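You operate a simulated robot arm through the tools that you are given. There is no shell and no other tool. Be economical: measure what you need, move in short steps, check, and stop when the job is done.

You are at the controls of a simulated two-armed robot. One attempt, no reset.

Task
Carry the flat crate with both arms and set it on the top of the middle bench.

Only the result counts: the job must be done as asked and must still hold three seconds after the hand-in. Knocking over, shifting, dropping, spilling or breaking anything else fails it.

Robot
Two 7-joint arms with two-finger parallel grippers on one trunk, on a base that drives. Base frame: it is fixed to the floor where the robot stands at the start and does not move with it; the origin is under the middle of the robot, x ahead of it, y to its left, z up. Lengths are in cm, angles in degrees, forces in N, time in s.
The left shoulder is at the start at [5, 16.8, 113.2], the right one opposite. With the tool pointing down near the work surface each hand reaches from about 22 to 66 cm from the robot's upright axis, wherever it stands, measured 20 degrees to its own side. Places, roughly: flat crate (39x26x9 cm) [50, 0, 90]; top of the middle bench [-110, 300, 80]. Payload 1.57 kg a hand.
Tool frame (each hand has its own): the origin (TCP) lies between the finger pads and is the grasp point; the fingertips stand 3 cm ahead of it; z points along the fingers, y is the line along which they close. Largest opening 8 cm; finger width 1.7, thickness 1.2; the body of the gripper, 4 by 8.2 cm, starts 8 cm behind the TCP.
Orientation is that of the tool frame in the base frame, as [roll, pitch, yaw] about the fixed x, y, z axes, in that order (R = Rz(yaw) Ry(pitch) Rx(roll)). With the fingers straight down and closing along the base's y, the tool's x points along the base's -x, its y along +y and its z along -z.

Tools
- The arms move only by the tool jog_arm. It takes "left_rows", "right_rows" or both (then of equal length, played together; a hand with none holds still); each is one flat list of numbers, 7 for each row, row after row: the opening, from 0 (shut) to 1 (fully open), then the shift along the tool's x, y, z in mm, then the turn, a rotation vector about the tool's x, y, z in degrees. In form: [claw, dx, dy, dz, ax, ay, az, claw, dx, dy, dz, ax, ay, az, ...]. A call has 1 to 8 rows; each row is the pose to reach, as a shift and turn from the pose commanded when the call began, along the tool's axes at that moment. A row lasts 0.2 s, in which the tool goes at most 5 cm and 8.6 degrees; a call with a longer step from one row to the next is refused whole, and so is a gripper value outside its range. A pose out of reach is approached as far as the arm can. The call stops where the force on the tool passes 40 N (or 10 N more than at its start, if that is more) or the arm is blocked; 0.2 s more then pass. Each finger travels about 4.5 cm/s and halts on what it meets, pressing with about 34 N; the grip force reading is that of the motor and also rises with nothing between the fingers. The clock runs only during rows and for 0.2 s after the last one: add rows that repeat a pose to give the fingers time. It gives the time, the measured TCP pose, the force on the tool (base axes), the opening and the grip force at its end, in the units of the frame above (readings bear some noise), with the torque about the TCP (base axes, N m) and any sound that the robot's microphone picked up, and new pictures: "show" is both (left out), scene, wrist or none (wrist: the cameras of the hands that moved).
- Cameras (640 x 400 px; columns grow to the right, rows downward): "scene" is now at [12.71, 0.74, 133.91]; the picture's right is [0.10, -1.00, 0.00], its down [-0.58, -0.06, -0.81] and it looks along [0.81, 0.08, -0.58] (base axes); focal length 272 px, centre (320, 200). "left" rides on the left gripper at [7.2, 0.7, -12.2] in its tool frame; the picture's right is [-0.09, 1.00, 0.00], its down [-0.84, -0.08, -0.54] and it looks along [-0.54, -0.05, 0.84] (tool axes); focal length 238 px, centre (320, 200). "right" rides on the right gripper at [7.2, -0.7, -12.2] in its tool frame; the picture's right is [0.09, 1.00, 0.00], its down [-0.84, 0.08, -0.54] and it looks along [-0.54, 0.05, 0.84] (tool axes); focal length 238 px, centre (320, 200).
- move_column(by): slides the trunk up (or, below 0, down) by that many cm; the arms and the scene camera ride with it, the base frame stays. It gives what a move gives, with no picture.
- roll_base(legs): drives the robot by 1 to 6 legs, each [ahead, left, turn to the left] in cm, cm and degrees, along the robot's own axes; the way and the turn of a leg run together, so that a leg with both is an arc; at most 150 cm and 180 degrees a leg. The arms and the cameras ride along, it lands a little off, and it stops where it bumps. It gives what a move gives, and a new picture of the scene camera.
- pan_tilt(pan, tilt): turns the head with the scene camera to pan (to the left, within 80 degrees either way) and tilt (down, from -29 to 69), counted from straight ahead of the robot. It gives what a move gives, and a new picture of the scene camera.
- locate(camera, pixels): for up to 12 pixels [column, row] of the newest picture of that camera ("zoom" is the newest enlarged one), the place [x, y, z] in the base frame of the surface seen there, good to about 0.2 cm. The clock stands still meanwhile.
- enlarge(camera, box): a new picture of the part [left, top, right, bottom] of that camera's present view, enlarged. The clock stands still meanwhile.
- close_job(): hands the job in; it is judged then, once.

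Go step by step. Measure first, check grasps and placings, and put right what went wrong. The budget is 80 turns and 260 pictures, counting those below and the enlarged ones. Unless the task says otherwise, let go and move clear before handing in, and close with one line.

The tools are called after ">>>" by a JSON object that holds its "name" and its "arguments". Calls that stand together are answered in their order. jog_arm: Moves the arms, as the interface text tells. Its arguments: {"type":"object","properties":{"left_rows":{"type":"array"},"right_rows":{"type":"array"},"show":{"type":"string","enum":["both","scene","wrist","none"]}},"required":[]} The other tools are called the same way: move_column (by) slides the trunk up or down; roll_base (legs) drives the base; pan_tilt (pan, tilt) turns the head that bears the scene camera; locate (camera, pixels) gives the place of the surface under pixels of a picture; enlarge (camera, box) takes an enlarged picture of a part of a camera's view; close_job () hands the job in.

At the start:

```text
t: 0.0
left_tool_pos: [47.79, 25.56, 112.27]
left_tcp_rot: [179.9, 0.0, -180.0]
left_ft_force: [1.4, 0.6, -0.2]
left_moment: [0.01, 0.0, -0.01]
left_finger_gap: 8.02
left_grip_force: 0.1
right_tool_pos: [38.34, -14.65, 113.7]
right_tcp_rot: [-179.9, 0.0, 180.0]
right_ft_force: [-0.2, 0.1, -0.1]
right_moment: [0.0, -0.02, 0.04]
right_finger_gap: 7.99
right_grip_force: 0.0
trunk travel left (down, up): [-30.0, 14.3]
robot x, y, heading: [-0.07, 0.09, 0.3]
head pan, tilt: [5.5, 35.7]
```

scene: 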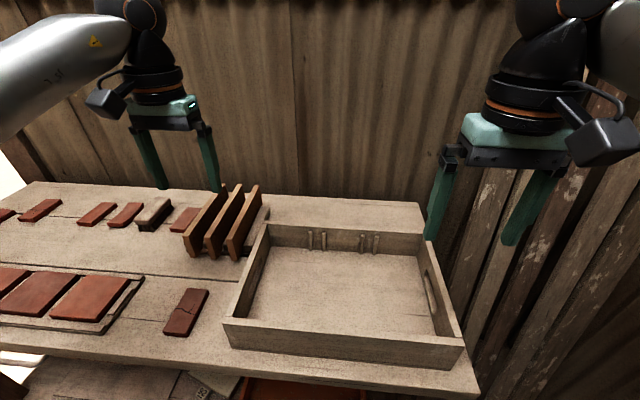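
right: 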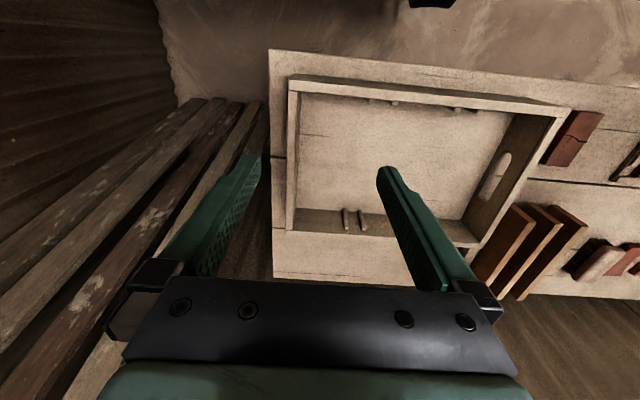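
left: 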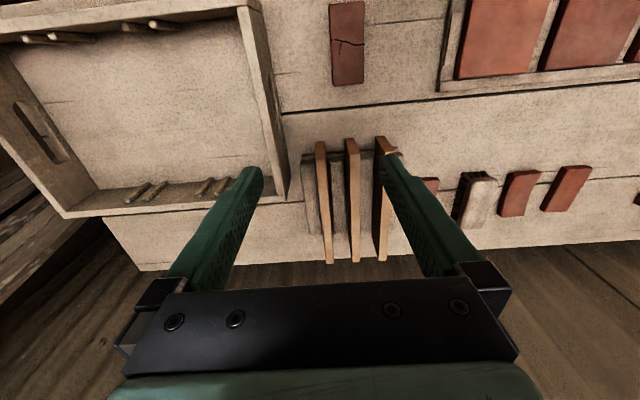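

The scene shows the crate with rims around (228,322), (462,345), (425,238), (265,225), and the tiles close on its left. I measure the rims and neighbours first.

>>> {"name": "locate", "arguments": {"camera": "scene", "pixels": [[229, 321], [461, 346], [424, 240], [267, 227], [250, 268], [444, 286], [340, 300], [205, 225], [185, 312], [215, 245], [235, 250], [470, 380]]}}

>>> {"name": "enlarge", "arguments": {"camera": "scene", "box": [160, 170, 480, 400]}}

```text
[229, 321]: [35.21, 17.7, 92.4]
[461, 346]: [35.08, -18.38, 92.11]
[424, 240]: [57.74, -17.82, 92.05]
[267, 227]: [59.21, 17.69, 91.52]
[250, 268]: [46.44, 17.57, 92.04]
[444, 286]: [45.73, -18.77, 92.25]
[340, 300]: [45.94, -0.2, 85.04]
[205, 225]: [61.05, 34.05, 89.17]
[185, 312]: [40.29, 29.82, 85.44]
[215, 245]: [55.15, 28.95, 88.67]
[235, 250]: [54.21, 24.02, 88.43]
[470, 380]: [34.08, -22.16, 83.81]
```

```text
1.74 times, centred on (320, 285) of scene
```

zoom: 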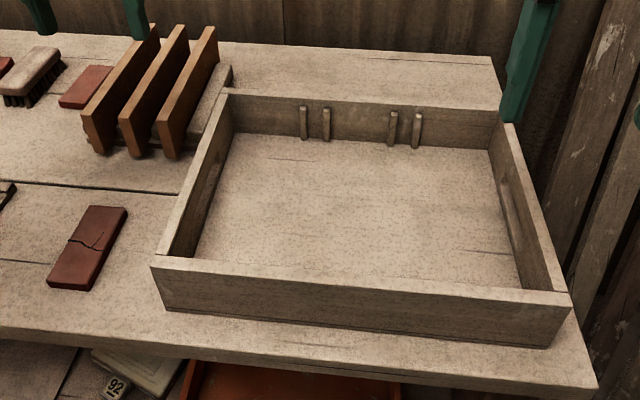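

The crate spans about x 34.5–60, y −19.3 to 18.3, rim z 92.2, and its end walls can be gripped from above. I look at the handles in the wrist views, then toward the goal.

>>> {"name": "enlarge", "arguments": {"camera": "left", "box": [0, 0, 320, 230]}}

>>> {"name": "locate", "arguments": {"camera": "right", "pixels": [[513, 153], [484, 198], [497, 175], [552, 118], [470, 245], [291, 220], [298, 85], [511, 212]]}}

>>> {"name": "locate", "arguments": {"camera": "left", "pixels": [[16, 105], [66, 160], [2, 70], [64, 214], [253, 15], [278, 190], [45, 150], [305, 160], [322, 260], [241, 15]]}}

>>> {"name": "pan_tilt", "arguments": {"pan": 80, "tilt": 15}}

```text
1.74 times, centred on (160, 115) of left
```

zoom: 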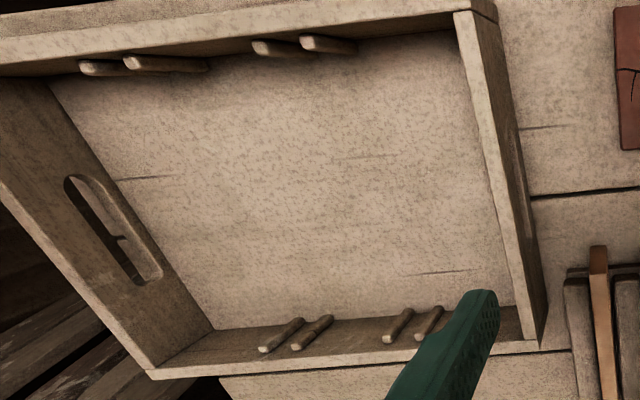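

```text
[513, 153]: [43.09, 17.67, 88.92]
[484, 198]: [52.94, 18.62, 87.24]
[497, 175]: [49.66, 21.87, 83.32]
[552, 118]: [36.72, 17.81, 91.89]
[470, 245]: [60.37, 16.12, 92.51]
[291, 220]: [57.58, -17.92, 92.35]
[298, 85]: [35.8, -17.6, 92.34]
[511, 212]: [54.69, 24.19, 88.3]
```

```text
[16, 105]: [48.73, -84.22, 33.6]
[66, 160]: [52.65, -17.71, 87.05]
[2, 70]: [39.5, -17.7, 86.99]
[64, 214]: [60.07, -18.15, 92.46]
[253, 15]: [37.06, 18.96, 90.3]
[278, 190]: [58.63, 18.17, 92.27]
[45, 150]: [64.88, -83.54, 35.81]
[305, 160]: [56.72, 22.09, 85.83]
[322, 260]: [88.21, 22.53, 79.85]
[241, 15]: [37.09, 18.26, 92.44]
```

```text
t: 1.5
left_tool_pos: [47.68, 25.47, 112.24]
left_tcp_rot: [180.0, 0.0, -179.8]
left_ft_force: [-0.3, 0.6, -0.1]
left_moment: [0.03, -0.06, 0.01]
left_finger_gap: 7.98
left_grip_force: 0.0
right_tool_pos: [38.37, -14.63, 113.66]
right_tcp_rot: [-180.0, 0.0, 180.0]
right_ft_force: [0.4, 0.3, -0.2]
right_moment: [0.0, 0.01, 0.0]
right_finger_gap: 8.01
right_grip_force: 0.1
trunk travel left (down, up): [-30.0, 14.3]
robot x, y, heading: [0.11, -0.03, 0.1]
head pan, tilt: [80.0, 15.0]
```

scene: 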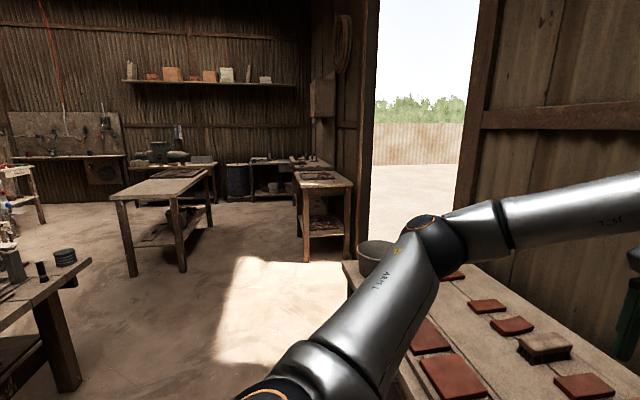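

The bench in the middle of the view, at about (165,185), matches the goal. I measure it, its contents and the obstacles on the way.

>>> {"name": "locate", "arguments": {"camera": "scene", "pixels": [[112, 200], [190, 197], [216, 170], [140, 170], [178, 173], [320, 180], [300, 175], [352, 185], [90, 262], [135, 275], [350, 262], [60, 285]]}}

>>> {"name": "enlarge", "arguments": {"camera": "scene", "box": [60, 120, 380, 320]}}

```text
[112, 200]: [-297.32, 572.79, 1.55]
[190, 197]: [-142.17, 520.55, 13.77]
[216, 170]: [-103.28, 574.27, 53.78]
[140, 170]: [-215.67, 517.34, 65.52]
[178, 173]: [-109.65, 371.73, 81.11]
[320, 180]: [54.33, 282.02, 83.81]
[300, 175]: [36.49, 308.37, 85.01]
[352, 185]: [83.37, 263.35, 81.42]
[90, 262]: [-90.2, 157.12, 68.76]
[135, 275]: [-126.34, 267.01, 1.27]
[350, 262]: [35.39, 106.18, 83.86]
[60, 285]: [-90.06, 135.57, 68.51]
```

```text
2.00 times, centred on (220, 220) of scene
```

zoom: 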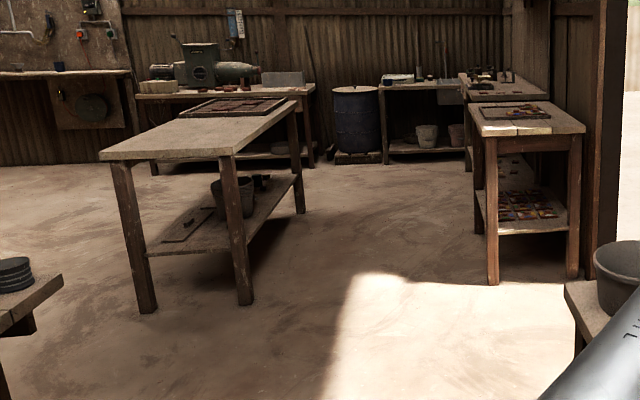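

>>> {"name": "locate", "arguments": {"camera": "zoom", "pixels": [[102, 154], [226, 153], [294, 102], [198, 128], [186, 110], [260, 114], [150, 310], [246, 302], [285, 98], [210, 145], [62, 282], [492, 280]]}}

```text
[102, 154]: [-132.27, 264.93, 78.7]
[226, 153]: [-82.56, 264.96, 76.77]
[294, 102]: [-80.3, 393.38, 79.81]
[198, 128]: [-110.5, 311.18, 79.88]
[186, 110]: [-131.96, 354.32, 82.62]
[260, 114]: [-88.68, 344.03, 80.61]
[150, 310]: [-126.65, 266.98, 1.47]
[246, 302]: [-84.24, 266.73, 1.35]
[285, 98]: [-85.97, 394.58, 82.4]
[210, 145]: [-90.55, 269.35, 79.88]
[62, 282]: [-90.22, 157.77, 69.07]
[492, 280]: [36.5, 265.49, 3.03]
```

The goal bench spans about x −132..−80, y 264..396, top z ≈ 80, with a mould from y ≈ 340 on; free area y 265–338. Now I bring both hands above the end walls (y ±18.4, x 47.3).

>>> {"name": "jog_arm", "arguments": {"left_rows": [0.65, 2, -35, 0, 0, 0, 0, 0.65, 4, -71, 0, 0, 0, 0, 0.65, 4, -71, 45, 0, 0, 0, 0.65, 4, -71, 90, 0, 0, 0, 0.65, 4, -71, 125, 0, 0, 0, 0.65, 4, -71, 125, 0, 0, 0], "right_rows": [0.65, -45, -19, 0, 0, 0, 0, 0.65, -89, -38, 0, 0, 0, 0, 0.65, -89, -38, 45, 0, 0, 0, 0.65, -89, -38, 90, 0, 0, 0, 0.65, -89, -38, 138, 0, 0, 0, 0.65, -89, -38, 138, 0, 0, 0], "show": "wrist"}}

>>> {"name": "pan_tilt", "arguments": {"pan": 0, "tilt": 40}}

```text
t: 2.9
left_tool_pos: [47.37, 18.22, 99.46]
left_tcp_rot: [180.0, 0.1, -179.9]
left_ft_force: [-1.3, -0.1, -0.4]
left_moment: [0.0, 0.0, 0.0]
left_finger_gap: 5.2
left_grip_force: 0.1
right_tool_pos: [47.22, -18.44, 99.83]
right_tcp_rot: [180.0, 0.0, 180.0]
right_ft_force: [1.0, 0.5, 0.6]
right_moment: [-0.02, 0.0, -0.02]
right_finger_gap: 5.23
right_grip_force: 0.1
trunk travel left (down, up): [-30.0, 14.3]
robot x, y, heading: [0.18, -0.37, -0.1]
head pan, tilt: [80.0, 15.0]
```

right: 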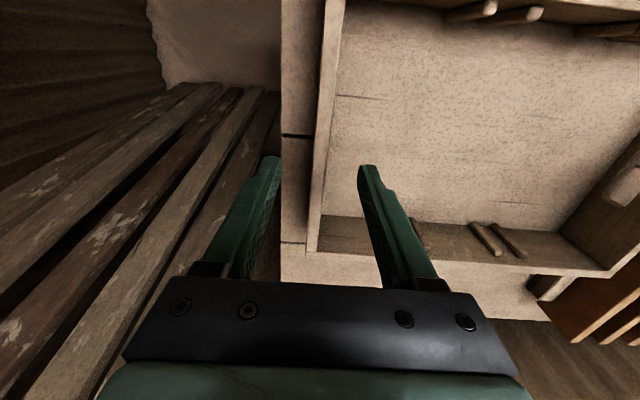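
left: 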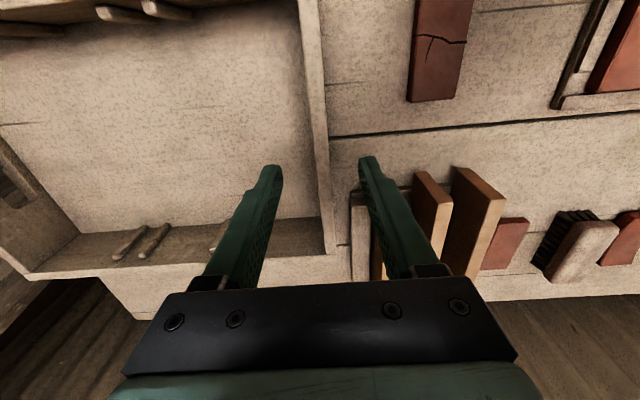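

```text
t: 4.4
left_tool_pos: [47.15, 18.31, 99.4]
left_tcp_rot: [-180.0, 0.0, -179.9]
left_ft_force: [-0.4, -0.3, 0.4]
left_moment: [0.03, -0.02, -0.02]
left_finger_gap: 5.21
left_grip_force: 0.0
right_tool_pos: [47.29, -18.49, 99.9]
right_tcp_rot: [179.9, 0.0, -180.0]
right_ft_force: [0.8, 0.3, 0.7]
right_moment: [0.01, 0.0, 0.05]
right_finger_gap: 5.16
right_grip_force: 0.1
trunk travel left (down, up): [-30.0, 14.3]
robot x, y, heading: [-0.29, -0.07, -0.2]
head pan, tilt: [0.0, 40.0]
```

scene: 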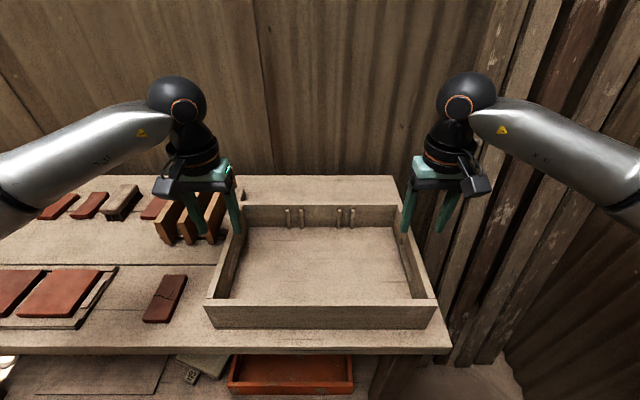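

Both hands straddle the end walls cleanly. I descend to z ≈ 90.3.

>>> {"name": "jog_arm", "arguments": {"left_rows": [0.65, 0, 1, 45, 0, 0, 0, 0.65, 0, 1, 91, 0, 0, 0, 0.65, 0, 1, 91, 0, 0, 0], "right_rows": [0.65, 0, 0, 45, 0, 0, 0, 0.65, 0, 0, 95, 0, 0, 0, 0.65, 0, 0, 95, 0, 0, 0], "show": "both"}}

```text
t: 5.2
left_tool_pos: [47.32, 18.31, 90.58]
left_tcp_rot: [179.9, 0.0, -179.9]
left_ft_force: [0.4, -0.4, 0.4]
left_moment: [0.01, 0.01, 0.01]
left_finger_gap: 5.17
left_grip_force: 0.1
right_tool_pos: [47.41, -18.65, 90.18]
right_tcp_rot: [-179.9, 0.0, 179.9]
right_ft_force: [-0.6, 0.3, -0.8]
right_moment: [0.01, -0.03, -0.02]
right_finger_gap: 5.21
right_grip_force: 0.0
trunk travel left (down, up): [-30.0, 14.3]
robot x, y, heading: [-0.02, -0.15, -0.0]
head pan, tilt: [0.0, 40.0]
```

scene: 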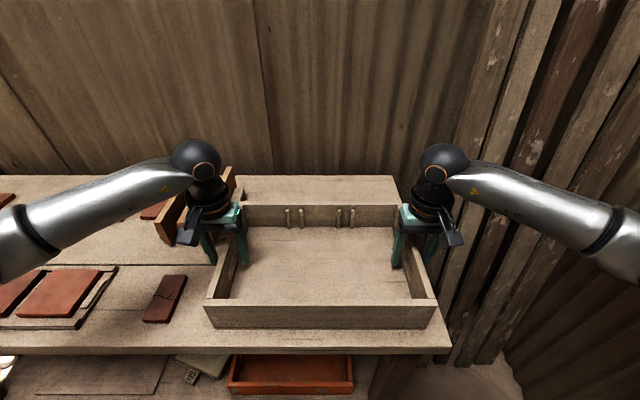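
right: 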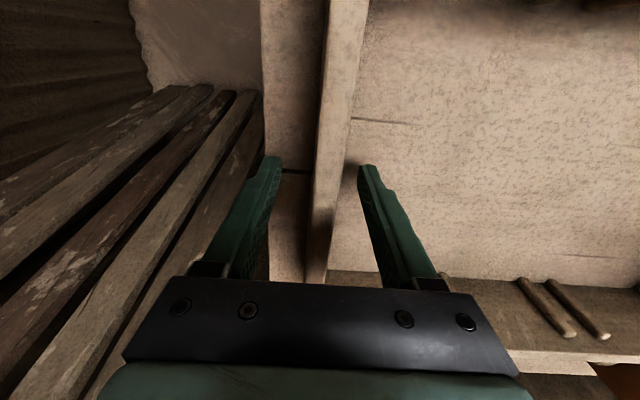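
left: 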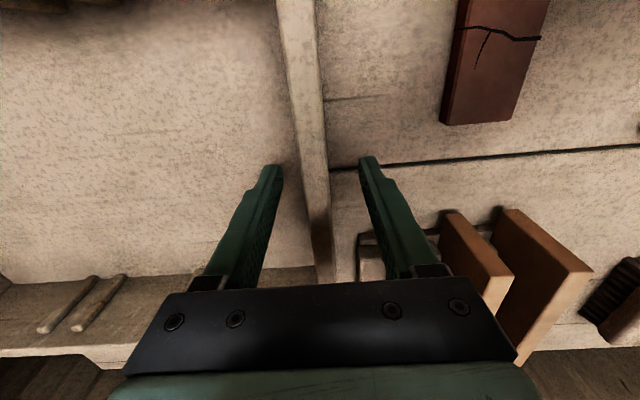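

The walls lie between the fingers on both sides, no contact yet. I close both grippers.

>>> {"name": "jog_arm", "arguments": {"left_rows": [0, 0, 0, 0, 0, 0, 0, 0, 0, 0, 0, 0, 0, 0, 0, 0, 0, 0, 0, 0, 0, 0, 0, 0, 0, 0, 0, 0, 0, 0, 0, 0, 0, 0, 0], "right_rows": [0, 0, 0, 0, 0, 0, 0, 0, 0, 0, 0, 0, 0, 0, 0, 0, 0, 0, 0, 0, 0, 0, 0, 0, 0, 0, 0, 0, 0, 0, 0, 0, 0, 0, 0], "show": "wrist"}}

```text
t: 6.4
left_tool_pos: [47.36, 18.39, 90.62]
left_tcp_rot: [-179.9, 0.0, -180.0]
left_ft_force: [0.5, -11.4, 0.0]
left_moment: [0.5, -0.06, 0.06]
left_finger_gap: 1.29
left_grip_force: 29.8
right_tool_pos: [47.37, -18.34, 90.01]
right_tcp_rot: [179.9, 0.0, -179.9]
right_ft_force: [-0.4, 13.7, 0.1]
right_moment: [-0.45, -0.21, -0.17]
right_finger_gap: 1.3
right_grip_force: 29.6
trunk travel left (down, up): [-30.0, 14.3]
robot x, y, heading: [0.24, 0.03, -0.1]
head pan, tilt: [0.0, 40.0]
```

right: 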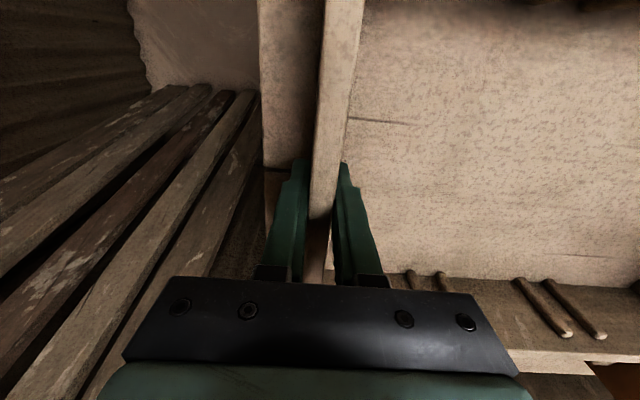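
left: 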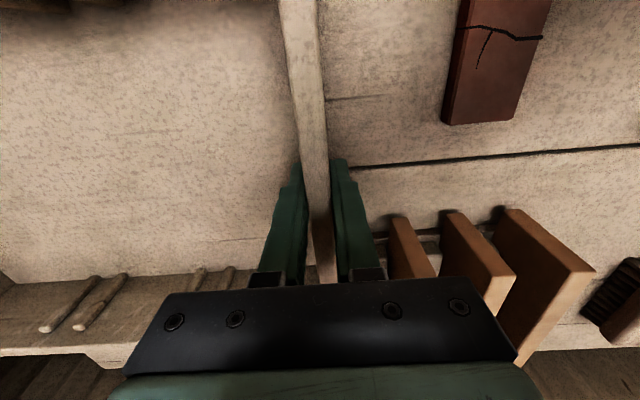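

Both walls are gripped (gap 1.3 cm) but the hands pull apart with ~12 N; I ease each inward by 2 mm, then raise the trunk a little.

>>> {"name": "jog_arm", "arguments": {"left_rows": [0, 0, -2, 0, 0, 0, 0, 0, 0, -2, 0, 0, 0, 0], "right_rows": [0, 0, 2, 0, 0, 0, 0, 0, 0, 2, 0, 0, 0, 0], "show": "none"}}

>>> {"name": "move_column", "arguments": {"by": 2}}

```text
t: 7.0
left_tool_pos: [47.29, 18.35, 90.67]
left_tcp_rot: [180.0, 0.0, -179.9]
left_ft_force: [1.4, -4.5, 2.7]
left_moment: [-0.28, 0.29, -0.2]
left_finger_gap: 1.29
left_grip_force: 29.8
right_tool_pos: [47.41, -18.55, 90.06]
right_tcp_rot: [-179.9, 0.0, 179.9]
right_ft_force: [1.1, 5.6, -0.5]
right_moment: [0.01, -0.8, 0.15]
right_finger_gap: 1.28
right_grip_force: 29.9
trunk travel left (down, up): [-30.0, 14.3]
robot x, y, heading: [-0.07, 0.06, 0.1]
head pan, tilt: [0.0, 40.0]
```

```text
t: 7.7
left_tool_pos: [47.21, 18.31, 92.68]
left_tcp_rot: [-180.0, -0.1, -179.8]
left_ft_force: [-0.8, -4.0, -3.9]
left_moment: [-0.51, 0.04, -0.07]
left_finger_gap: 1.3
left_grip_force: 29.2
right_tool_pos: [47.4, -18.31, 92.1]
right_tcp_rot: [-179.9, -0.1, 179.9]
right_ft_force: [0.0, 2.7, -7.9]
right_moment: [-0.31, 0.09, 0.06]
right_finger_gap: 1.29
right_grip_force: 30.2
trunk travel left (down, up): [-32.0, 12.3]
robot x, y, heading: [0.05, -0.03, -0.1]
head pan, tilt: [0.0, 40.0]
```

The hands carry about 12 N in all, so the crate is up with no slip. I raise it 10 more and look.

>>> {"name": "move_column", "arguments": {"by": 11}}

>>> {"name": "pan_tilt", "arguments": {"pan": 0, "tilt": 45}}

>>> {"name": "pan_tilt", "arguments": {"pan": -80, "tilt": 25}}

>>> {"name": "pan_tilt", "arguments": {"pan": 80, "tilt": 40}}

```text
t: 9.1
left_tool_pos: [47.44, 18.4, 103.52]
left_tcp_rot: [-180.0, -0.1, -179.8]
left_ft_force: [0.5, 1.4, -3.5]
left_moment: [-0.46, -0.35, -0.14]
left_finger_gap: 1.27
left_grip_force: 29.7
right_tool_pos: [47.44, -18.38, 102.98]
right_tcp_rot: [-180.0, -0.1, 180.0]
right_ft_force: [0.3, -0.8, -8.6]
right_moment: [-0.24, 0.39, 0.11]
right_finger_gap: 1.25
right_grip_force: 29.3
trunk travel left (down, up): [-43.0, 1.3]
robot x, y, heading: [0.44, 0.04, 0.1]
head pan, tilt: [0.0, 40.0]
```

```text
t: 9.8
left_tool_pos: [47.52, 18.31, 103.57]
left_tcp_rot: [179.9, 0.0, -179.9]
left_ft_force: [-0.4, 4.9, -3.9]
left_moment: [-0.48, -0.27, -0.09]
left_finger_gap: 1.28
left_grip_force: 29.9
right_tool_pos: [47.41, -18.43, 103.06]
right_tcp_rot: [-179.9, -0.1, 180.0]
right_ft_force: [0.1, -3.8, -8.5]
right_moment: [-0.25, 0.36, 0.06]
right_finger_gap: 1.28
right_grip_force: 29.8
trunk travel left (down, up): [-43.0, 1.3]
robot x, y, heading: [0.39, -0.12, -0.0]
head pan, tilt: [0.0, 45.0]
```

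scene: 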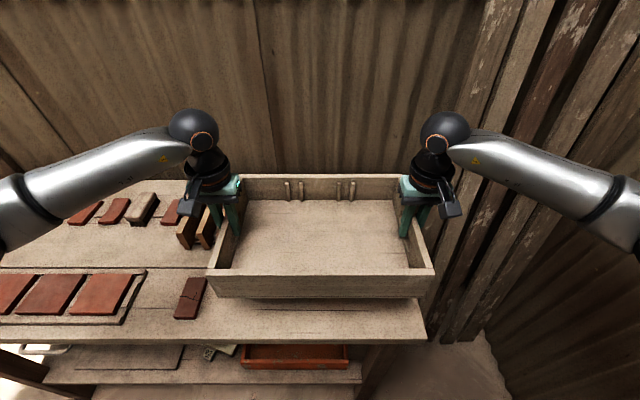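

```text
t: 11.3
left_tool_pos: [47.37, 18.43, 103.57]
left_tcp_rot: [180.0, -0.1, -180.0]
left_ft_force: [0.2, 7.5, -2.8]
left_moment: [-0.54, -0.1, -0.07]
left_finger_gap: 1.29
left_grip_force: 29.4
right_tool_pos: [47.41, -18.34, 103.04]
right_tcp_rot: [-179.9, 0.1, 180.0]
right_ft_force: [0.1, -7.6, -8.0]
right_moment: [-0.26, 0.17, 0.1]
right_finger_gap: 1.28
right_grip_force: 30.1
trunk travel left (down, up): [-43.0, 1.3]
robot x, y, heading: [0.13, -0.16, 0.0]
head pan, tilt: [-80.0, 25.0]
```

scene: 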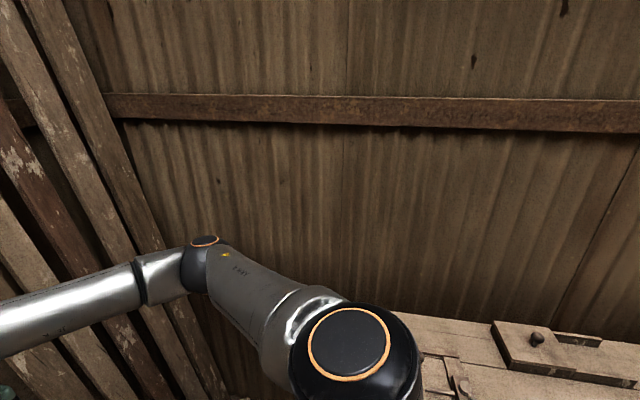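

```text
t: 13.7
left_tool_pos: [47.34, 18.45, 103.52]
left_tcp_rot: [-180.0, 0.0, -179.9]
left_ft_force: [-0.1, 10.8, -4.3]
left_moment: [-0.52, 0.1, -0.07]
left_finger_gap: 1.31
left_grip_force: 30.1
right_tool_pos: [47.4, -18.26, 103.15]
right_tcp_rot: [-179.8, 0.0, 180.0]
right_ft_force: [-0.5, -10.9, -7.5]
right_moment: [-0.23, -0.04, 0.1]
right_finger_gap: 1.29
right_grip_force: 30.0
trunk travel left (down, up): [-43.0, 1.3]
robot x, y, heading: [0.18, -0.24, -0.0]
head pan, tilt: [80.0, 40.0]
```

scene: 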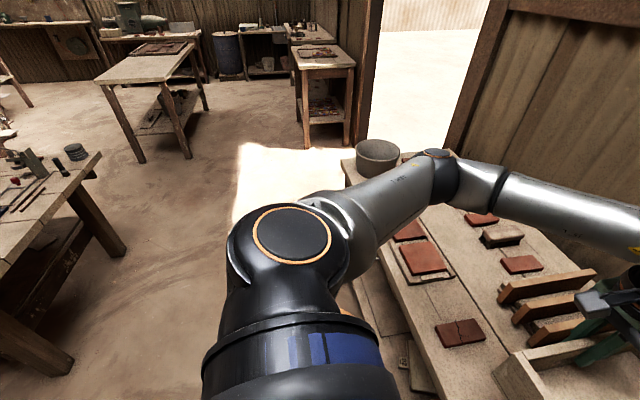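

The crate hangs level and clear. I measure the table on the left and the one behind right to plan the drive.

>>> {"name": "locate", "arguments": {"camera": "scene", "pixels": [[102, 155], [50, 218], [10, 268], [124, 255], [70, 370], [345, 165], [300, 145], [375, 155], [5, 90], [30, 105]]}}

>>> {"name": "pan_tilt", "arguments": {"pan": -80, "tilt": 50}}

```text
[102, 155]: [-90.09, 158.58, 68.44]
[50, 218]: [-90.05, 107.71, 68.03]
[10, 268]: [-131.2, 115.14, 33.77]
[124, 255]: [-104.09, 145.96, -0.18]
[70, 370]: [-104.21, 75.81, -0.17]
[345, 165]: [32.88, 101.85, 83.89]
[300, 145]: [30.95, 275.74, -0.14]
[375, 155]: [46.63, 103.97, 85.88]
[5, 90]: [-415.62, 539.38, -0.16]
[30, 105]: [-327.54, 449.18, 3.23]
```

```text
t: 16.2
left_tool_pos: [47.39, 18.33, 103.59]
left_tcp_rot: [180.0, 0.0, -179.9]
left_ft_force: [0.8, 13.5, -3.6]
left_moment: [-0.51, 0.12, -0.11]
left_finger_gap: 1.29
left_grip_force: 30.0
right_tool_pos: [47.35, -18.44, 103.14]
right_tcp_rot: [-179.9, -0.1, -180.0]
right_ft_force: [-0.7, -12.7, -7.9]
right_moment: [-0.2, -0.03, 0.06]
right_finger_gap: 1.29
right_grip_force: 29.5
trunk travel left (down, up): [-43.0, 1.3]
robot x, y, heading: [-0.19, -0.09, -0.3]
head pan, tilt: [-80.0, 50.0]
```

scene: 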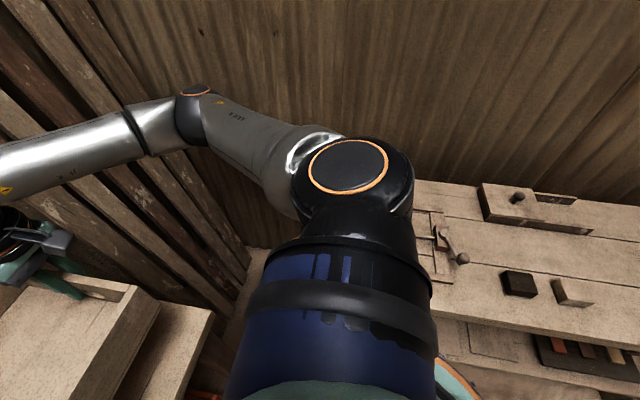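

A bench lies on the right behind; I measure its edge before driving.

>>> {"name": "locate", "arguments": {"camera": "scene", "pixels": [[432, 312], [560, 335], [620, 345], [450, 250], [420, 195], [505, 290], [335, 165], [195, 95], [205, 335], [500, 375]]}}

```text
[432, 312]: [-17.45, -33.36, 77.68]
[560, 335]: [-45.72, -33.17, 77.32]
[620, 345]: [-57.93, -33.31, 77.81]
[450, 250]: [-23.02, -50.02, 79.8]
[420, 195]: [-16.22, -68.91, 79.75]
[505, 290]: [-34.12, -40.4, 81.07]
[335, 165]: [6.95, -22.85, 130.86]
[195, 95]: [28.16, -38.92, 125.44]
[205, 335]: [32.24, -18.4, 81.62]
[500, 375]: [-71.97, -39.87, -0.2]
```

The right bench edge is at y = −33 from x = −16 backward, so I drive back-left diagonally first. Before that, I relax the squeeze of ~13 N by 1.5 mm a hand.

>>> {"name": "jog_arm", "arguments": {"left_rows": [0, 0, 1.5, 0, 0, 0, 0], "right_rows": [0, 0, -1.5, 0, 0, 0, 0], "show": "none"}}

>>> {"name": "pan_tilt", "arguments": {"pan": 0, "tilt": 35}}

>>> {"name": "roll_base", "arguments": {"legs": [[-15, 20, 0], [-23, 18, 0]]}}

```text
t: 16.6
left_tool_pos: [47.25, 18.35, 103.57]
left_tcp_rot: [-179.8, 0.0, -180.0]
left_ft_force: [0.5, 2.0, -3.9]
left_moment: [0.13, 0.09, 0.3]
left_finger_gap: 1.28
left_grip_force: 29.9
right_tool_pos: [47.5, -18.44, 103.12]
right_tcp_rot: [179.8, 0.1, -179.9]
right_ft_force: [-1.4, -3.7, -7.8]
right_moment: [-0.77, -0.03, -0.1]
right_finger_gap: 1.27
right_grip_force: 29.6
trunk travel left (down, up): [-43.0, 1.3]
robot x, y, heading: [0.25, 0.04, -0.0]
head pan, tilt: [-80.0, 50.0]
```

```text
t: 18.1
left_tool_pos: [47.25, 18.38, 103.55]
left_tcp_rot: [-179.7, 0.0, 179.9]
left_ft_force: [0.7, -15.6, -5.0]
left_moment: [0.2, -0.05, 0.23]
left_finger_gap: 1.28
left_grip_force: 30.0
right_tool_pos: [47.47, -18.34, 103.05]
right_tcp_rot: [179.8, 0.0, -179.9]
right_ft_force: [0.3, 15.9, -6.5]
right_moment: [-0.76, 0.1, -0.01]
right_finger_gap: 1.28
right_grip_force: 29.8
trunk travel left (down, up): [-43.0, 1.3]
robot x, y, heading: [0.27, -0.32, -0.1]
head pan, tilt: [0.0, 35.0]
```

scene: 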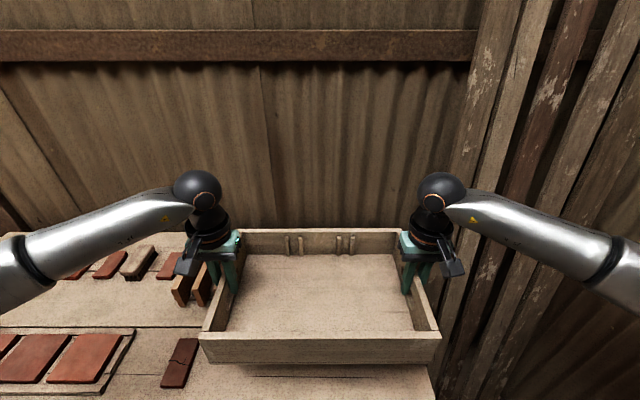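

```text
t: 21.5
left_tool_pos: [9.58, 55.32, 103.51]
left_tcp_rot: [-179.8, 0.1, 179.7]
left_ft_force: [1.0, -23.3, -5.0]
left_moment: [0.22, 0.09, 0.19]
left_finger_gap: 1.3
left_grip_force: 29.4
right_tool_pos: [9.47, 18.61, 103.14]
right_tcp_rot: [179.9, 0.0, 179.9]
right_ft_force: [-1.0, 22.2, -6.8]
right_moment: [-0.75, -0.03, 0.02]
right_finger_gap: 1.3
right_grip_force: 30.0
trunk travel left (down, up): [-43.0, 1.3]
robot x, y, heading: [-37.89, 37.38, -0.3]
head pan, tilt: [0.0, 35.0]
```

scene: 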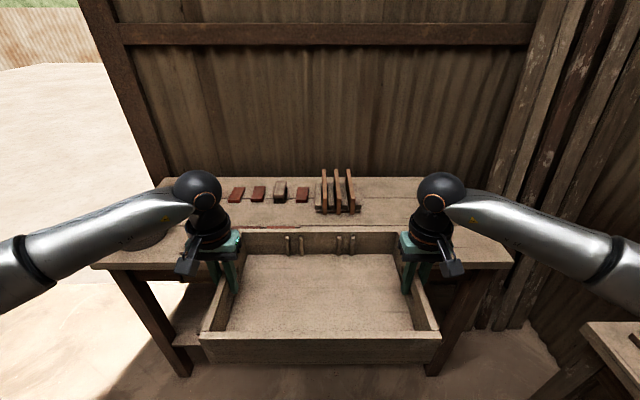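

The crate rode cleanly, nothing was bumped; the hands now pull apart with 23 N, so I take back 0.8 mm a hand, then turn left 90°.

>>> {"name": "jog_arm", "arguments": {"left_rows": [0, 0, -0.8, 0, 0, 0, 0], "right_rows": [0, 0, 0.8, 0, 0, 0, 0], "show": "none"}}

>>> {"name": "roll_base", "arguments": {"legs": [[0, 0, 45], [0, 0, 45]]}}

```text
t: 21.9
left_tool_pos: [9.33, 55.27, 103.54]
left_tcp_rot: [179.9, 0.0, 179.8]
left_ft_force: [1.4, 3.7, -4.8]
left_moment: [-0.1, 0.2, -0.02]
left_finger_gap: 1.29
left_grip_force: 30.6
right_tool_pos: [9.54, 18.46, 103.08]
right_tcp_rot: [-180.0, -0.2, 179.8]
right_ft_force: [-0.5, -4.1, -6.0]
right_moment: [-0.05, -0.17, 0.2]
right_finger_gap: 1.27
right_grip_force: 29.5
trunk travel left (down, up): [-43.0, 1.3]
robot x, y, heading: [-37.81, 37.44, -0.3]
head pan, tilt: [0.0, 35.0]
```

```text
t: 26.4
left_tool_pos: [-54.21, 85.07, 103.59]
left_tcp_rot: [180.0, 0.1, -92.3]
left_ft_force: [-19.5, 1.6, -4.3]
left_moment: [-0.1, -0.15, 0.17]
left_finger_gap: 1.28
left_grip_force: 29.5
right_tool_pos: [-17.65, 83.56, 103.04]
right_tcp_rot: [-179.9, -0.1, -92.2]
right_ft_force: [19.5, -1.1, -5.4]
right_moment: [0.01, 0.1, 0.09]
right_finger_gap: 1.29
right_grip_force: 29.3
trunk travel left (down, up): [-43.0, 1.3]
robot x, y, heading: [-37.74, 37.09, 87.5]
head pan, tilt: [0.0, 35.0]
```

scene: 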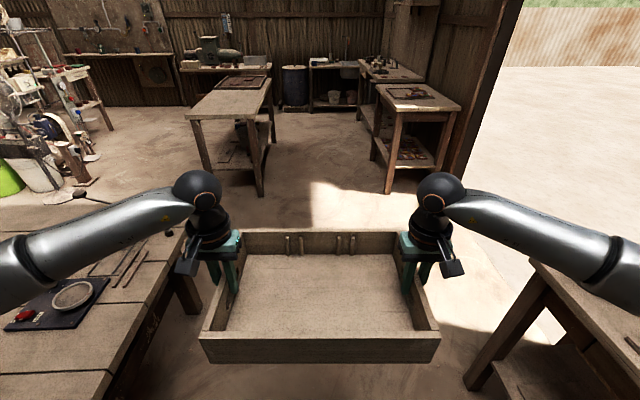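

The turn went well and the aisle ahead between the left table and the benches is free. I relax 0.4 mm a hand and drive up the aisle.

>>> {"name": "jog_arm", "arguments": {"left_rows": [0, 0, 0.4, 0, 0, 0, 0], "right_rows": [0, 0, -0.4, 0, 0, 0, 0], "show": "none"}}

>>> {"name": "roll_base", "arguments": {"legs": [[140, 0, 0], [118, 0, 0]]}}

```text
t: 26.8
left_tool_pos: [-54.19, 85.15, 103.43]
left_tcp_rot: [179.9, 0.0, -92.3]
left_ft_force: [2.0, -1.2, -6.0]
left_moment: [0.1, 0.03, -0.05]
left_finger_gap: 1.27
left_grip_force: 29.8
right_tool_pos: [-17.52, 83.58, 102.86]
right_tcp_rot: [-179.9, -0.2, -92.3]
right_ft_force: [-2.0, 1.5, -5.3]
right_moment: [-0.21, -0.02, -0.23]
right_finger_gap: 1.29
right_grip_force: 29.7
trunk travel left (down, up): [-43.0, 1.3]
robot x, y, heading: [-37.8, 36.95, 87.8]
head pan, tilt: [0.0, 35.0]
```

```text
t: 39.5
left_tool_pos: [-40.0, 345.91, 103.55]
left_tcp_rot: [-180.0, 0.0, -94.4]
left_ft_force: [9.1, -1.0, -5.0]
left_moment: [-0.1, 0.0, 0.03]
left_finger_gap: 1.3
left_grip_force: 29.7
right_tool_pos: [-3.37, 343.14, 102.96]
right_tcp_rot: [-179.9, -0.2, -94.2]
right_ft_force: [-10.1, 0.6, -5.6]
right_moment: [-0.04, -0.05, -0.11]
right_finger_gap: 1.29
right_grip_force: 30.2
trunk travel left (down, up): [-43.0, 1.3]
robot x, y, heading: [-25.08, 297.3, 85.8]
head pan, tilt: [0.0, 35.0]
```

scene: 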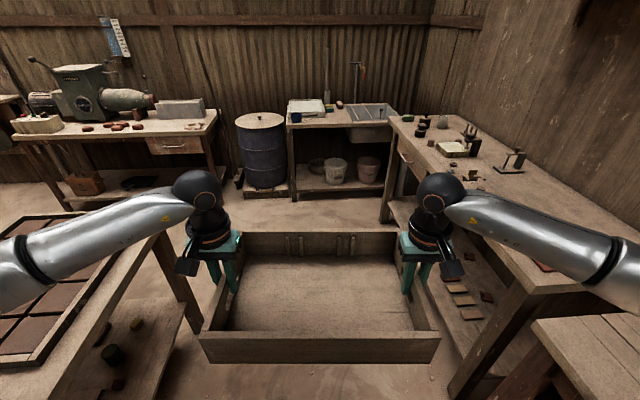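

Robot is at (−25, 297), heading 85.8, crate well clear. I turn left to face the middle bench.

>>> {"name": "roll_base", "arguments": {"legs": [[0, 0, 48], [0, 0, 48]]}}

```text
t: 44.2
left_tool_pos: [-72.58, 278.81, 103.69]
left_tcp_rot: [-179.8, 0.0, 0.2]
left_ft_force: [0.8, 1.2, -6.3]
left_moment: [-0.04, 0.01, 0.05]
left_finger_gap: 1.3
left_grip_force: 29.8
right_tool_pos: [-72.78, 315.39, 103.11]
right_tcp_rot: [-179.9, 0.0, 0.3]
right_ft_force: [-0.8, -1.2, -6.1]
right_moment: [-0.01, -0.08, -0.11]
right_finger_gap: 1.29
right_grip_force: 29.8
trunk travel left (down, up): [-43.0, 1.3]
robot x, y, heading: [-25.66, 297.35, -179.4]
head pan, tilt: [0.0, 35.0]
```

scene: 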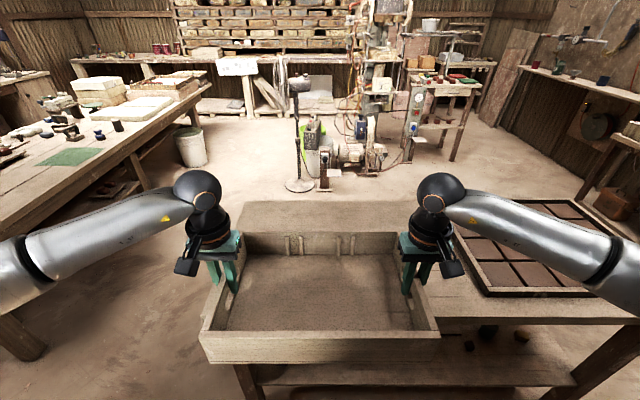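

Facing the bench squarely. I measure the bench edges and the mould's near edge.

>>> {"name": "locate", "arguments": {"camera": "scene", "pixels": [[242, 205], [400, 205], [500, 318], [630, 318], [484, 293], [470, 240], [590, 292], [450, 300], [220, 345], [425, 345]]}}

>>> {"name": "enlarge", "arguments": {"camera": "scene", "box": [200, 180, 640, 400]}}

```text
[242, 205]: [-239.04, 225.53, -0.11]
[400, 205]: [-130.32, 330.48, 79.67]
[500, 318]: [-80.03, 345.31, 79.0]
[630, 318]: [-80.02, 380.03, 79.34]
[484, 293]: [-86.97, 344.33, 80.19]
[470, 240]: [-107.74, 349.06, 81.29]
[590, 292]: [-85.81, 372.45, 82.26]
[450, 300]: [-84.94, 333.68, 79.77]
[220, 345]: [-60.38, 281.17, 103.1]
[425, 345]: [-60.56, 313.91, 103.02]
```

```text
1.45 times, centred on (420, 290) of scene
```

zoom: 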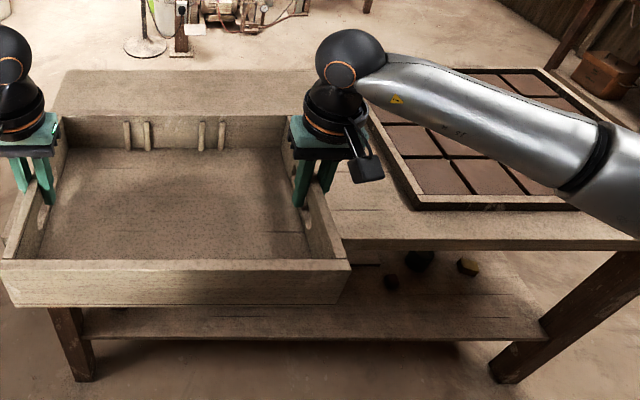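

The mould begins at y ≈ 343, the bench edge is x = −80; the crate spans y 277.5–316.8, which suits. I drive 20 ahead.

>>> {"name": "roll_base", "arguments": {"legs": [[20, 0, 0]]}}

>>> {"name": "jog_arm", "arguments": {"left_rows": [0, -20, 0, 0, 0, 0, 0, 0, -40, 0, 0, 0, 0, 0, 0, -60, 0, 0, 0, 0, 0, 0, -80, 0, 0, 0, 0, 0, 0, -80, 0, 0, 0, 0, 0], "right_rows": [0, -20, 0, 0, 0, 0, 0, 0, -40, 0, 0, 0, 0, 0, 0, -60, 0, 0, 0, 0, 0, 0, -80, 0, 0, 0, 0, 0, 0, -80, 0, 0, 0, 0, 0], "show": "both"}}

```text
t: 45.8
left_tool_pos: [-92.69, 278.82, 103.5]
left_tcp_rot: [-179.9, -0.1, 0.1]
left_ft_force: [-0.3, 1.0, -5.9]
left_moment: [-0.04, -0.02, 0.05]
left_finger_gap: 1.3
left_grip_force: 29.9
right_tool_pos: [-92.82, 315.55, 102.97]
right_tcp_rot: [-179.9, -0.2, 0.0]
right_ft_force: [-0.8, -1.1, -6.2]
right_moment: [0.0, -0.11, -0.12]
right_finger_gap: 1.32
right_grip_force: 29.2
trunk travel left (down, up): [-43.0, 1.3]
robot x, y, heading: [-44.99, 297.17, -180.2]
head pan, tilt: [0.0, 35.0]
```

scene: 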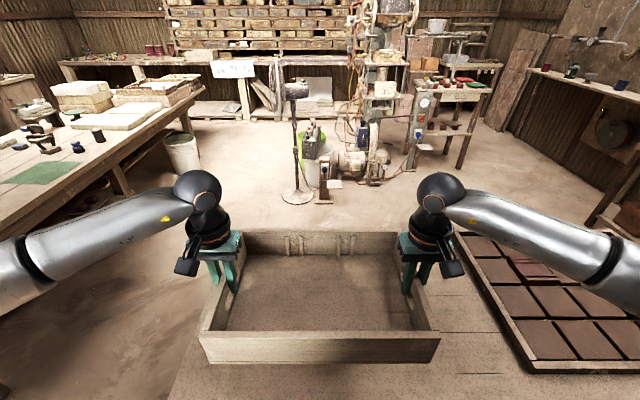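

```text
t: 47.0
left_tool_pos: [-100.8, 278.87, 103.72]
left_tcp_rot: [179.8, 0.0, 0.1]
left_ft_force: [1.8, -2.0, -8.6]
left_moment: [-0.39, 0.42, -0.29]
left_finger_gap: 1.27
left_grip_force: 29.7
right_tool_pos: [-100.71, 315.48, 103.11]
right_tcp_rot: [-179.9, -0.1, 0.1]
right_ft_force: [-1.3, 1.4, -1.8]
right_moment: [-0.75, -0.54, -0.31]
right_finger_gap: 1.3
right_grip_force: 29.7
trunk travel left (down, up): [-43.0, 1.3]
robot x, y, heading: [-45.21, 296.88, -179.8]
head pan, tilt: [0.0, 35.0]
```

scene: 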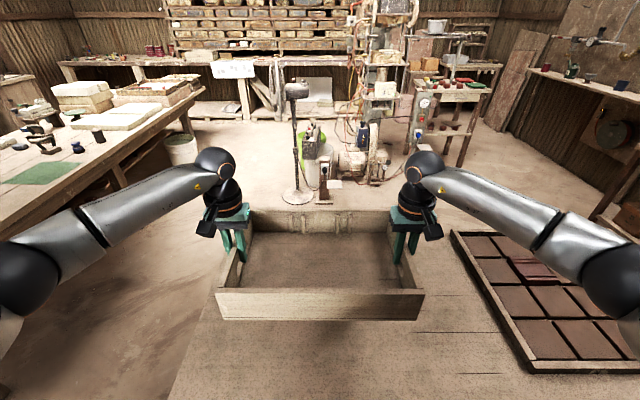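
right: 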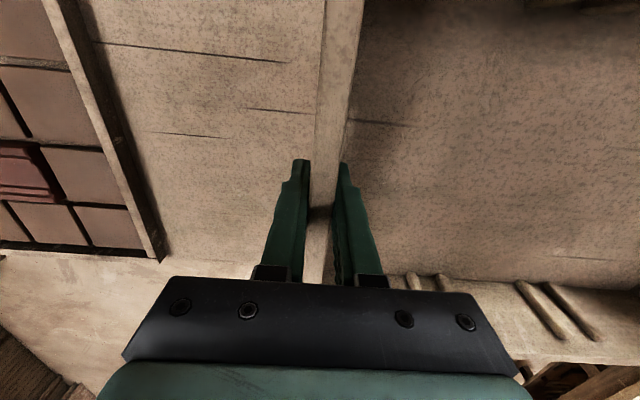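
left: 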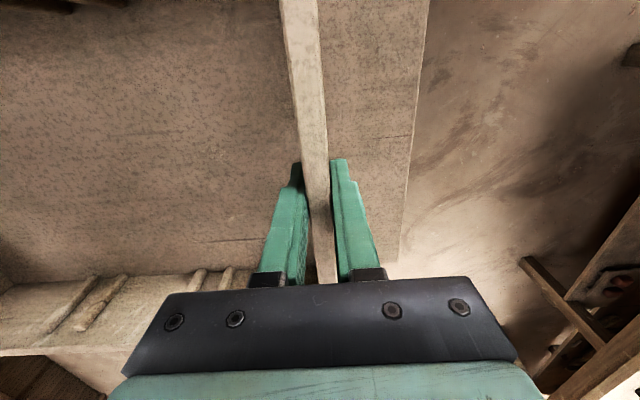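

The crate is over the free part of the bench (x −88..−114, y 277–317). It should touch after about 17 cm, so I lower 15 first.

>>> {"name": "move_column", "arguments": {"by": -15}}

>>> {"name": "move_column", "arguments": {"by": -1.3}}

>>> {"name": "pan_tilt", "arguments": {"pan": 0, "tilt": 38}}

```text
t: 48.7
left_tool_pos: [-100.66, 278.87, 88.69]
left_tcp_rot: [-179.9, -0.1, 0.2]
left_ft_force: [2.1, -5.8, -8.1]
left_moment: [-0.53, -0.46, -0.26]
left_finger_gap: 1.3
left_grip_force: 29.8
right_tool_pos: [-100.59, 315.58, 88.02]
right_tcp_rot: [-179.9, -0.1, 0.1]
right_ft_force: [-1.5, 4.7, -1.1]
right_moment: [-0.72, 0.33, -0.3]
right_finger_gap: 1.3
right_grip_force: 29.8
trunk travel left (down, up): [-28.0, 16.3]
robot x, y, heading: [-45.33, 297.08, -179.9]
head pan, tilt: [0.0, 35.0]
```

```text
t: 49.3
left_tool_pos: [-100.6, 278.78, 87.4]
left_tcp_rot: [179.9, -0.1, 0.1]
left_ft_force: [1.5, -7.5, -8.9]
left_moment: [-0.55, -0.51, -0.24]
left_finger_gap: 1.31
left_grip_force: 29.8
right_tool_pos: [-100.63, 315.57, 86.59]
right_tcp_rot: [-179.9, 0.0, 0.1]
right_ft_force: [-1.0, 7.2, -1.7]
right_moment: [-0.71, 0.46, -0.32]
right_finger_gap: 1.29
right_grip_force: 29.1
trunk travel left (down, up): [-26.7, 17.6]
robot x, y, heading: [-45.38, 297.37, -179.9]
head pan, tilt: [0.0, 35.0]
```

```text
t: 50.0
left_tool_pos: [-100.6, 278.77, 87.41]
left_tcp_rot: [180.0, -0.1, 0.1]
left_ft_force: [1.8, -7.7, -9.3]
left_moment: [-0.55, -0.45, -0.26]
left_finger_gap: 1.3
left_grip_force: 29.6
right_tool_pos: [-100.74, 315.49, 86.83]
right_tcp_rot: [-179.8, -0.1, 0.1]
right_ft_force: [-1.2, 8.8, -2.4]
right_moment: [-0.75, 0.34, -0.3]
right_finger_gap: 1.28
right_grip_force: 29.5
trunk travel left (down, up): [-26.7, 17.6]
robot x, y, heading: [-45.0, 296.95, -179.9]
head pan, tilt: [0.0, 38.0]
```

scene: 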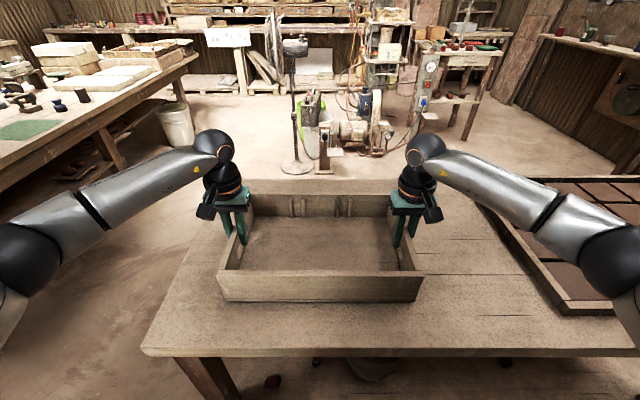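

The crate is just above the top and still unsupported (weight ~11 N on the hands). I lower in small steps until the load goes off the hands.

>>> {"name": "move_column", "arguments": {"by": -0.5}}

>>> {"name": "move_column", "arguments": {"by": -0.3}}

```text
t: 50.5
left_tool_pos: [-100.87, 278.97, 86.86]
left_tcp_rot: [-180.0, -0.2, 0.1]
left_ft_force: [1.2, -7.9, -9.4]
left_moment: [-0.54, -0.33, -0.28]
left_finger_gap: 1.29
left_grip_force: 30.1
right_tool_pos: [-100.68, 315.42, 86.13]
right_tcp_rot: [-180.0, -0.2, 0.1]
right_ft_force: [-1.5, 8.4, -2.0]
right_moment: [-0.76, 0.26, -0.26]
right_finger_gap: 1.32
right_grip_force: 29.8
trunk travel left (down, up): [-26.2, 18.1]
robot x, y, heading: [-45.18, 297.55, -179.9]
head pan, tilt: [0.0, 38.0]
```

```text
t: 51.0
left_tool_pos: [-100.63, 278.81, 86.67]
left_tcp_rot: [-180.0, 0.1, 0.1]
left_ft_force: [0.6, -9.5, -7.8]
left_moment: [-0.29, 0.46, -0.34]
left_finger_gap: 1.3
left_grip_force: 30.0
right_tool_pos: [-100.61, 315.51, 86.13]
right_tcp_rot: [-179.8, 0.0, 0.2]
right_ft_force: [-0.8, 10.9, 7.0]
right_moment: [-0.49, -0.08, -0.28]
right_finger_gap: 1.28
right_grip_force: 29.9
trunk travel left (down, up): [-25.9, 18.4]
robot x, y, heading: [-45.35, 297.56, -180.2]
head pan, tilt: [0.0, 38.0]
```

Contact has begun on the right side (+7 N). One more 0.2 cm.

>>> {"name": "move_column", "arguments": {"by": -0.15}}

```text
t: 51.5
left_tool_pos: [-100.62, 278.76, 86.62]
left_tcp_rot: [-179.8, 0.1, 0.1]
left_ft_force: [-2.7, -11.1, -3.6]
left_moment: [-0.06, -0.36, -0.26]
left_finger_gap: 1.29
left_grip_force: 29.5
right_tool_pos: [-100.5, 315.43, 85.99]
right_tcp_rot: [-179.9, 0.2, 0.1]
right_ft_force: [-2.3, 10.8, 19.2]
right_moment: [-0.26, -0.72, -0.22]
right_finger_gap: 1.28
right_grip_force: 29.8
trunk travel left (down, up): [-25.8, 18.5]
robot x, y, heading: [-45.69, 297.45, -179.6]
head pan, tilt: [0.0, 38.0]
```

The crate rests on the top; I even out the load (left +1 mm down, right 1 mm up), then open both hands.

>>> {"name": "jog_arm", "arguments": {"left_rows": [0, 0, 0, 1, 0, 0, 0, 0, 0, 0, 1, 0, 0, 0], "right_rows": [0, 0, 0, -1, 0, 0, 0, 0, 0, 0, -1, 0, 0, 0], "show": "none"}}

>>> {"name": "jog_arm", "arguments": {"left_rows": [0.3, 0, 0, 0, 0, 0, 0, 0.55, 0, 0, 0, 0, 0, 0, 0.55, 0, 0, 0, 0, 0, 0, 0.55, 0, 0, 0, 0, 0, 0], "right_rows": [0.3, 0, 0, 0, 0, 0, 0, 0.55, 0, 0, 0, 0, 0, 0, 0.55, 0, 0, 0, 0, 0, 0, 0.55, 0, 0, 0, 0, 0, 0], "show": "both"}}

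```text
t: 52.1
left_tool_pos: [-100.58, 278.93, 86.65]
left_tcp_rot: [-180.0, 0.0, 0.1]
left_ft_force: [-2.6, -13.7, 9.2]
left_moment: [-0.16, -0.92, -0.29]
left_finger_gap: 1.28
left_grip_force: 29.9
right_tool_pos: [-100.55, 315.5, 85.99]
right_tcp_rot: [-179.9, 0.3, -0.1]
right_ft_force: [-12.0, 11.4, 18.8]
right_moment: [-0.26, -0.62, -0.19]
right_finger_gap: 1.3
right_grip_force: 29.6
trunk travel left (down, up): [-25.8, 18.5]
robot x, y, heading: [-45.22, 297.33, -179.9]
head pan, tilt: [0.0, 38.0]
```

```text
t: 53.1
left_tool_pos: [-100.5, 278.86, 86.45]
left_tcp_rot: [-179.9, 0.0, 0.0]
left_ft_force: [-0.4, 0.5, -0.3]
left_moment: [0.02, 0.0, 0.01]
left_finger_gap: 4.4
left_grip_force: 0.0
right_tool_pos: [-100.48, 315.5, 85.89]
right_tcp_rot: [-180.0, -0.2, 0.2]
right_ft_force: [0.2, -0.5, -0.5]
right_moment: [-0.01, 0.02, 0.02]
right_finger_gap: 4.39
right_grip_force: 0.0
trunk travel left (down, up): [-25.8, 18.5]
robot x, y, heading: [-45.03, 297.48, -179.6]
head pan, tilt: [0.0, 38.0]
```

scene: 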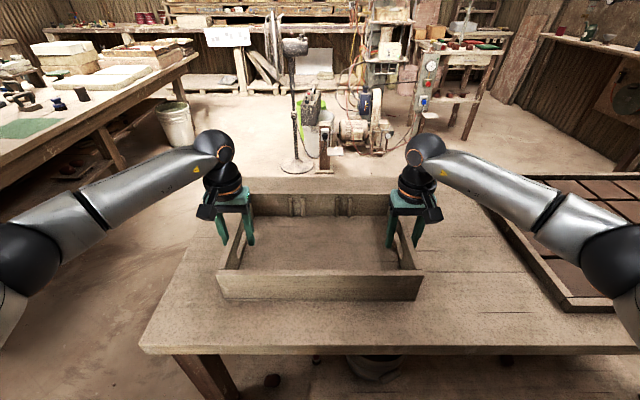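
right: 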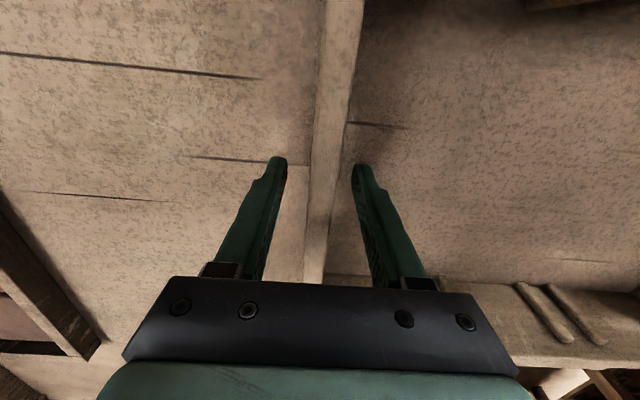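
left: 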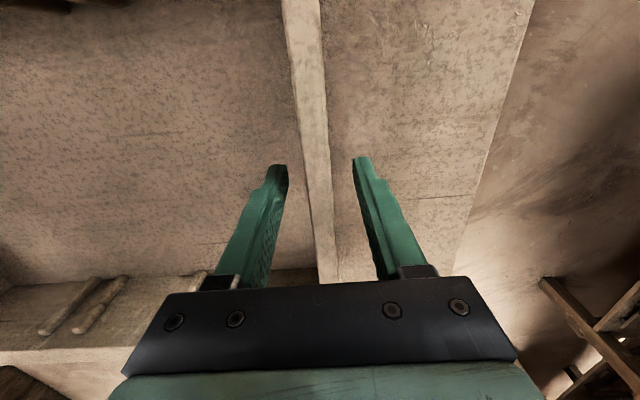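

Both hands are free of the walls with zero force and the crate stands flat. I raise the trunk straight up and back off.

>>> {"name": "move_column", "arguments": {"by": 15}}

>>> {"name": "roll_base", "arguments": {"legs": [[-18, 0, 0]]}}

>>> {"name": "locate", "arguments": {"camera": "scene", "pixels": [[320, 230]]}}

```text
t: 54.9
left_tool_pos: [-100.66, 278.85, 101.4]
left_tcp_rot: [180.0, 0.1, 0.1]
left_ft_force: [-0.1, 0.0, -0.4]
left_moment: [-0.01, -0.01, -0.01]
left_finger_gap: 4.4
left_grip_force: 0.0
right_tool_pos: [-100.53, 315.55, 100.81]
right_tcp_rot: [-179.8, -0.2, 0.0]
right_ft_force: [-0.9, 0.3, -0.3]
right_moment: [0.0, -0.02, 0.0]
right_finger_gap: 4.42
right_grip_force: 0.0
trunk travel left (down, up): [-40.8, 3.5]
robot x, y, heading: [-45.45, 297.3, -179.8]
head pan, tilt: [0.0, 38.0]
```

```text
t: 56.4
left_tool_pos: [-82.32, 278.87, 101.4]
left_tcp_rot: [-180.0, 0.1, 0.1]
left_ft_force: [0.6, -0.3, -0.6]
left_moment: [0.06, 0.0, 0.01]
left_finger_gap: 4.41
left_grip_force: 0.1
right_tool_pos: [-82.16, 315.53, 100.89]
right_tcp_rot: [-179.9, 0.0, 0.0]
right_ft_force: [0.6, -0.2, 0.2]
right_moment: [0.01, -0.01, 0.02]
right_finger_gap: 4.38
right_grip_force: 0.0
trunk travel left (down, up): [-40.8, 3.5]
robot x, y, heading: [-27.17, 297.22, -179.8]
head pan, tilt: [0.0, 38.0]
```

scene: 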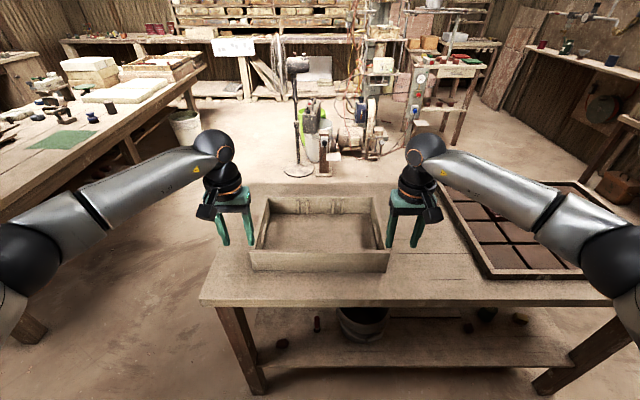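

```text
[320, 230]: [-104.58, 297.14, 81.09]
```

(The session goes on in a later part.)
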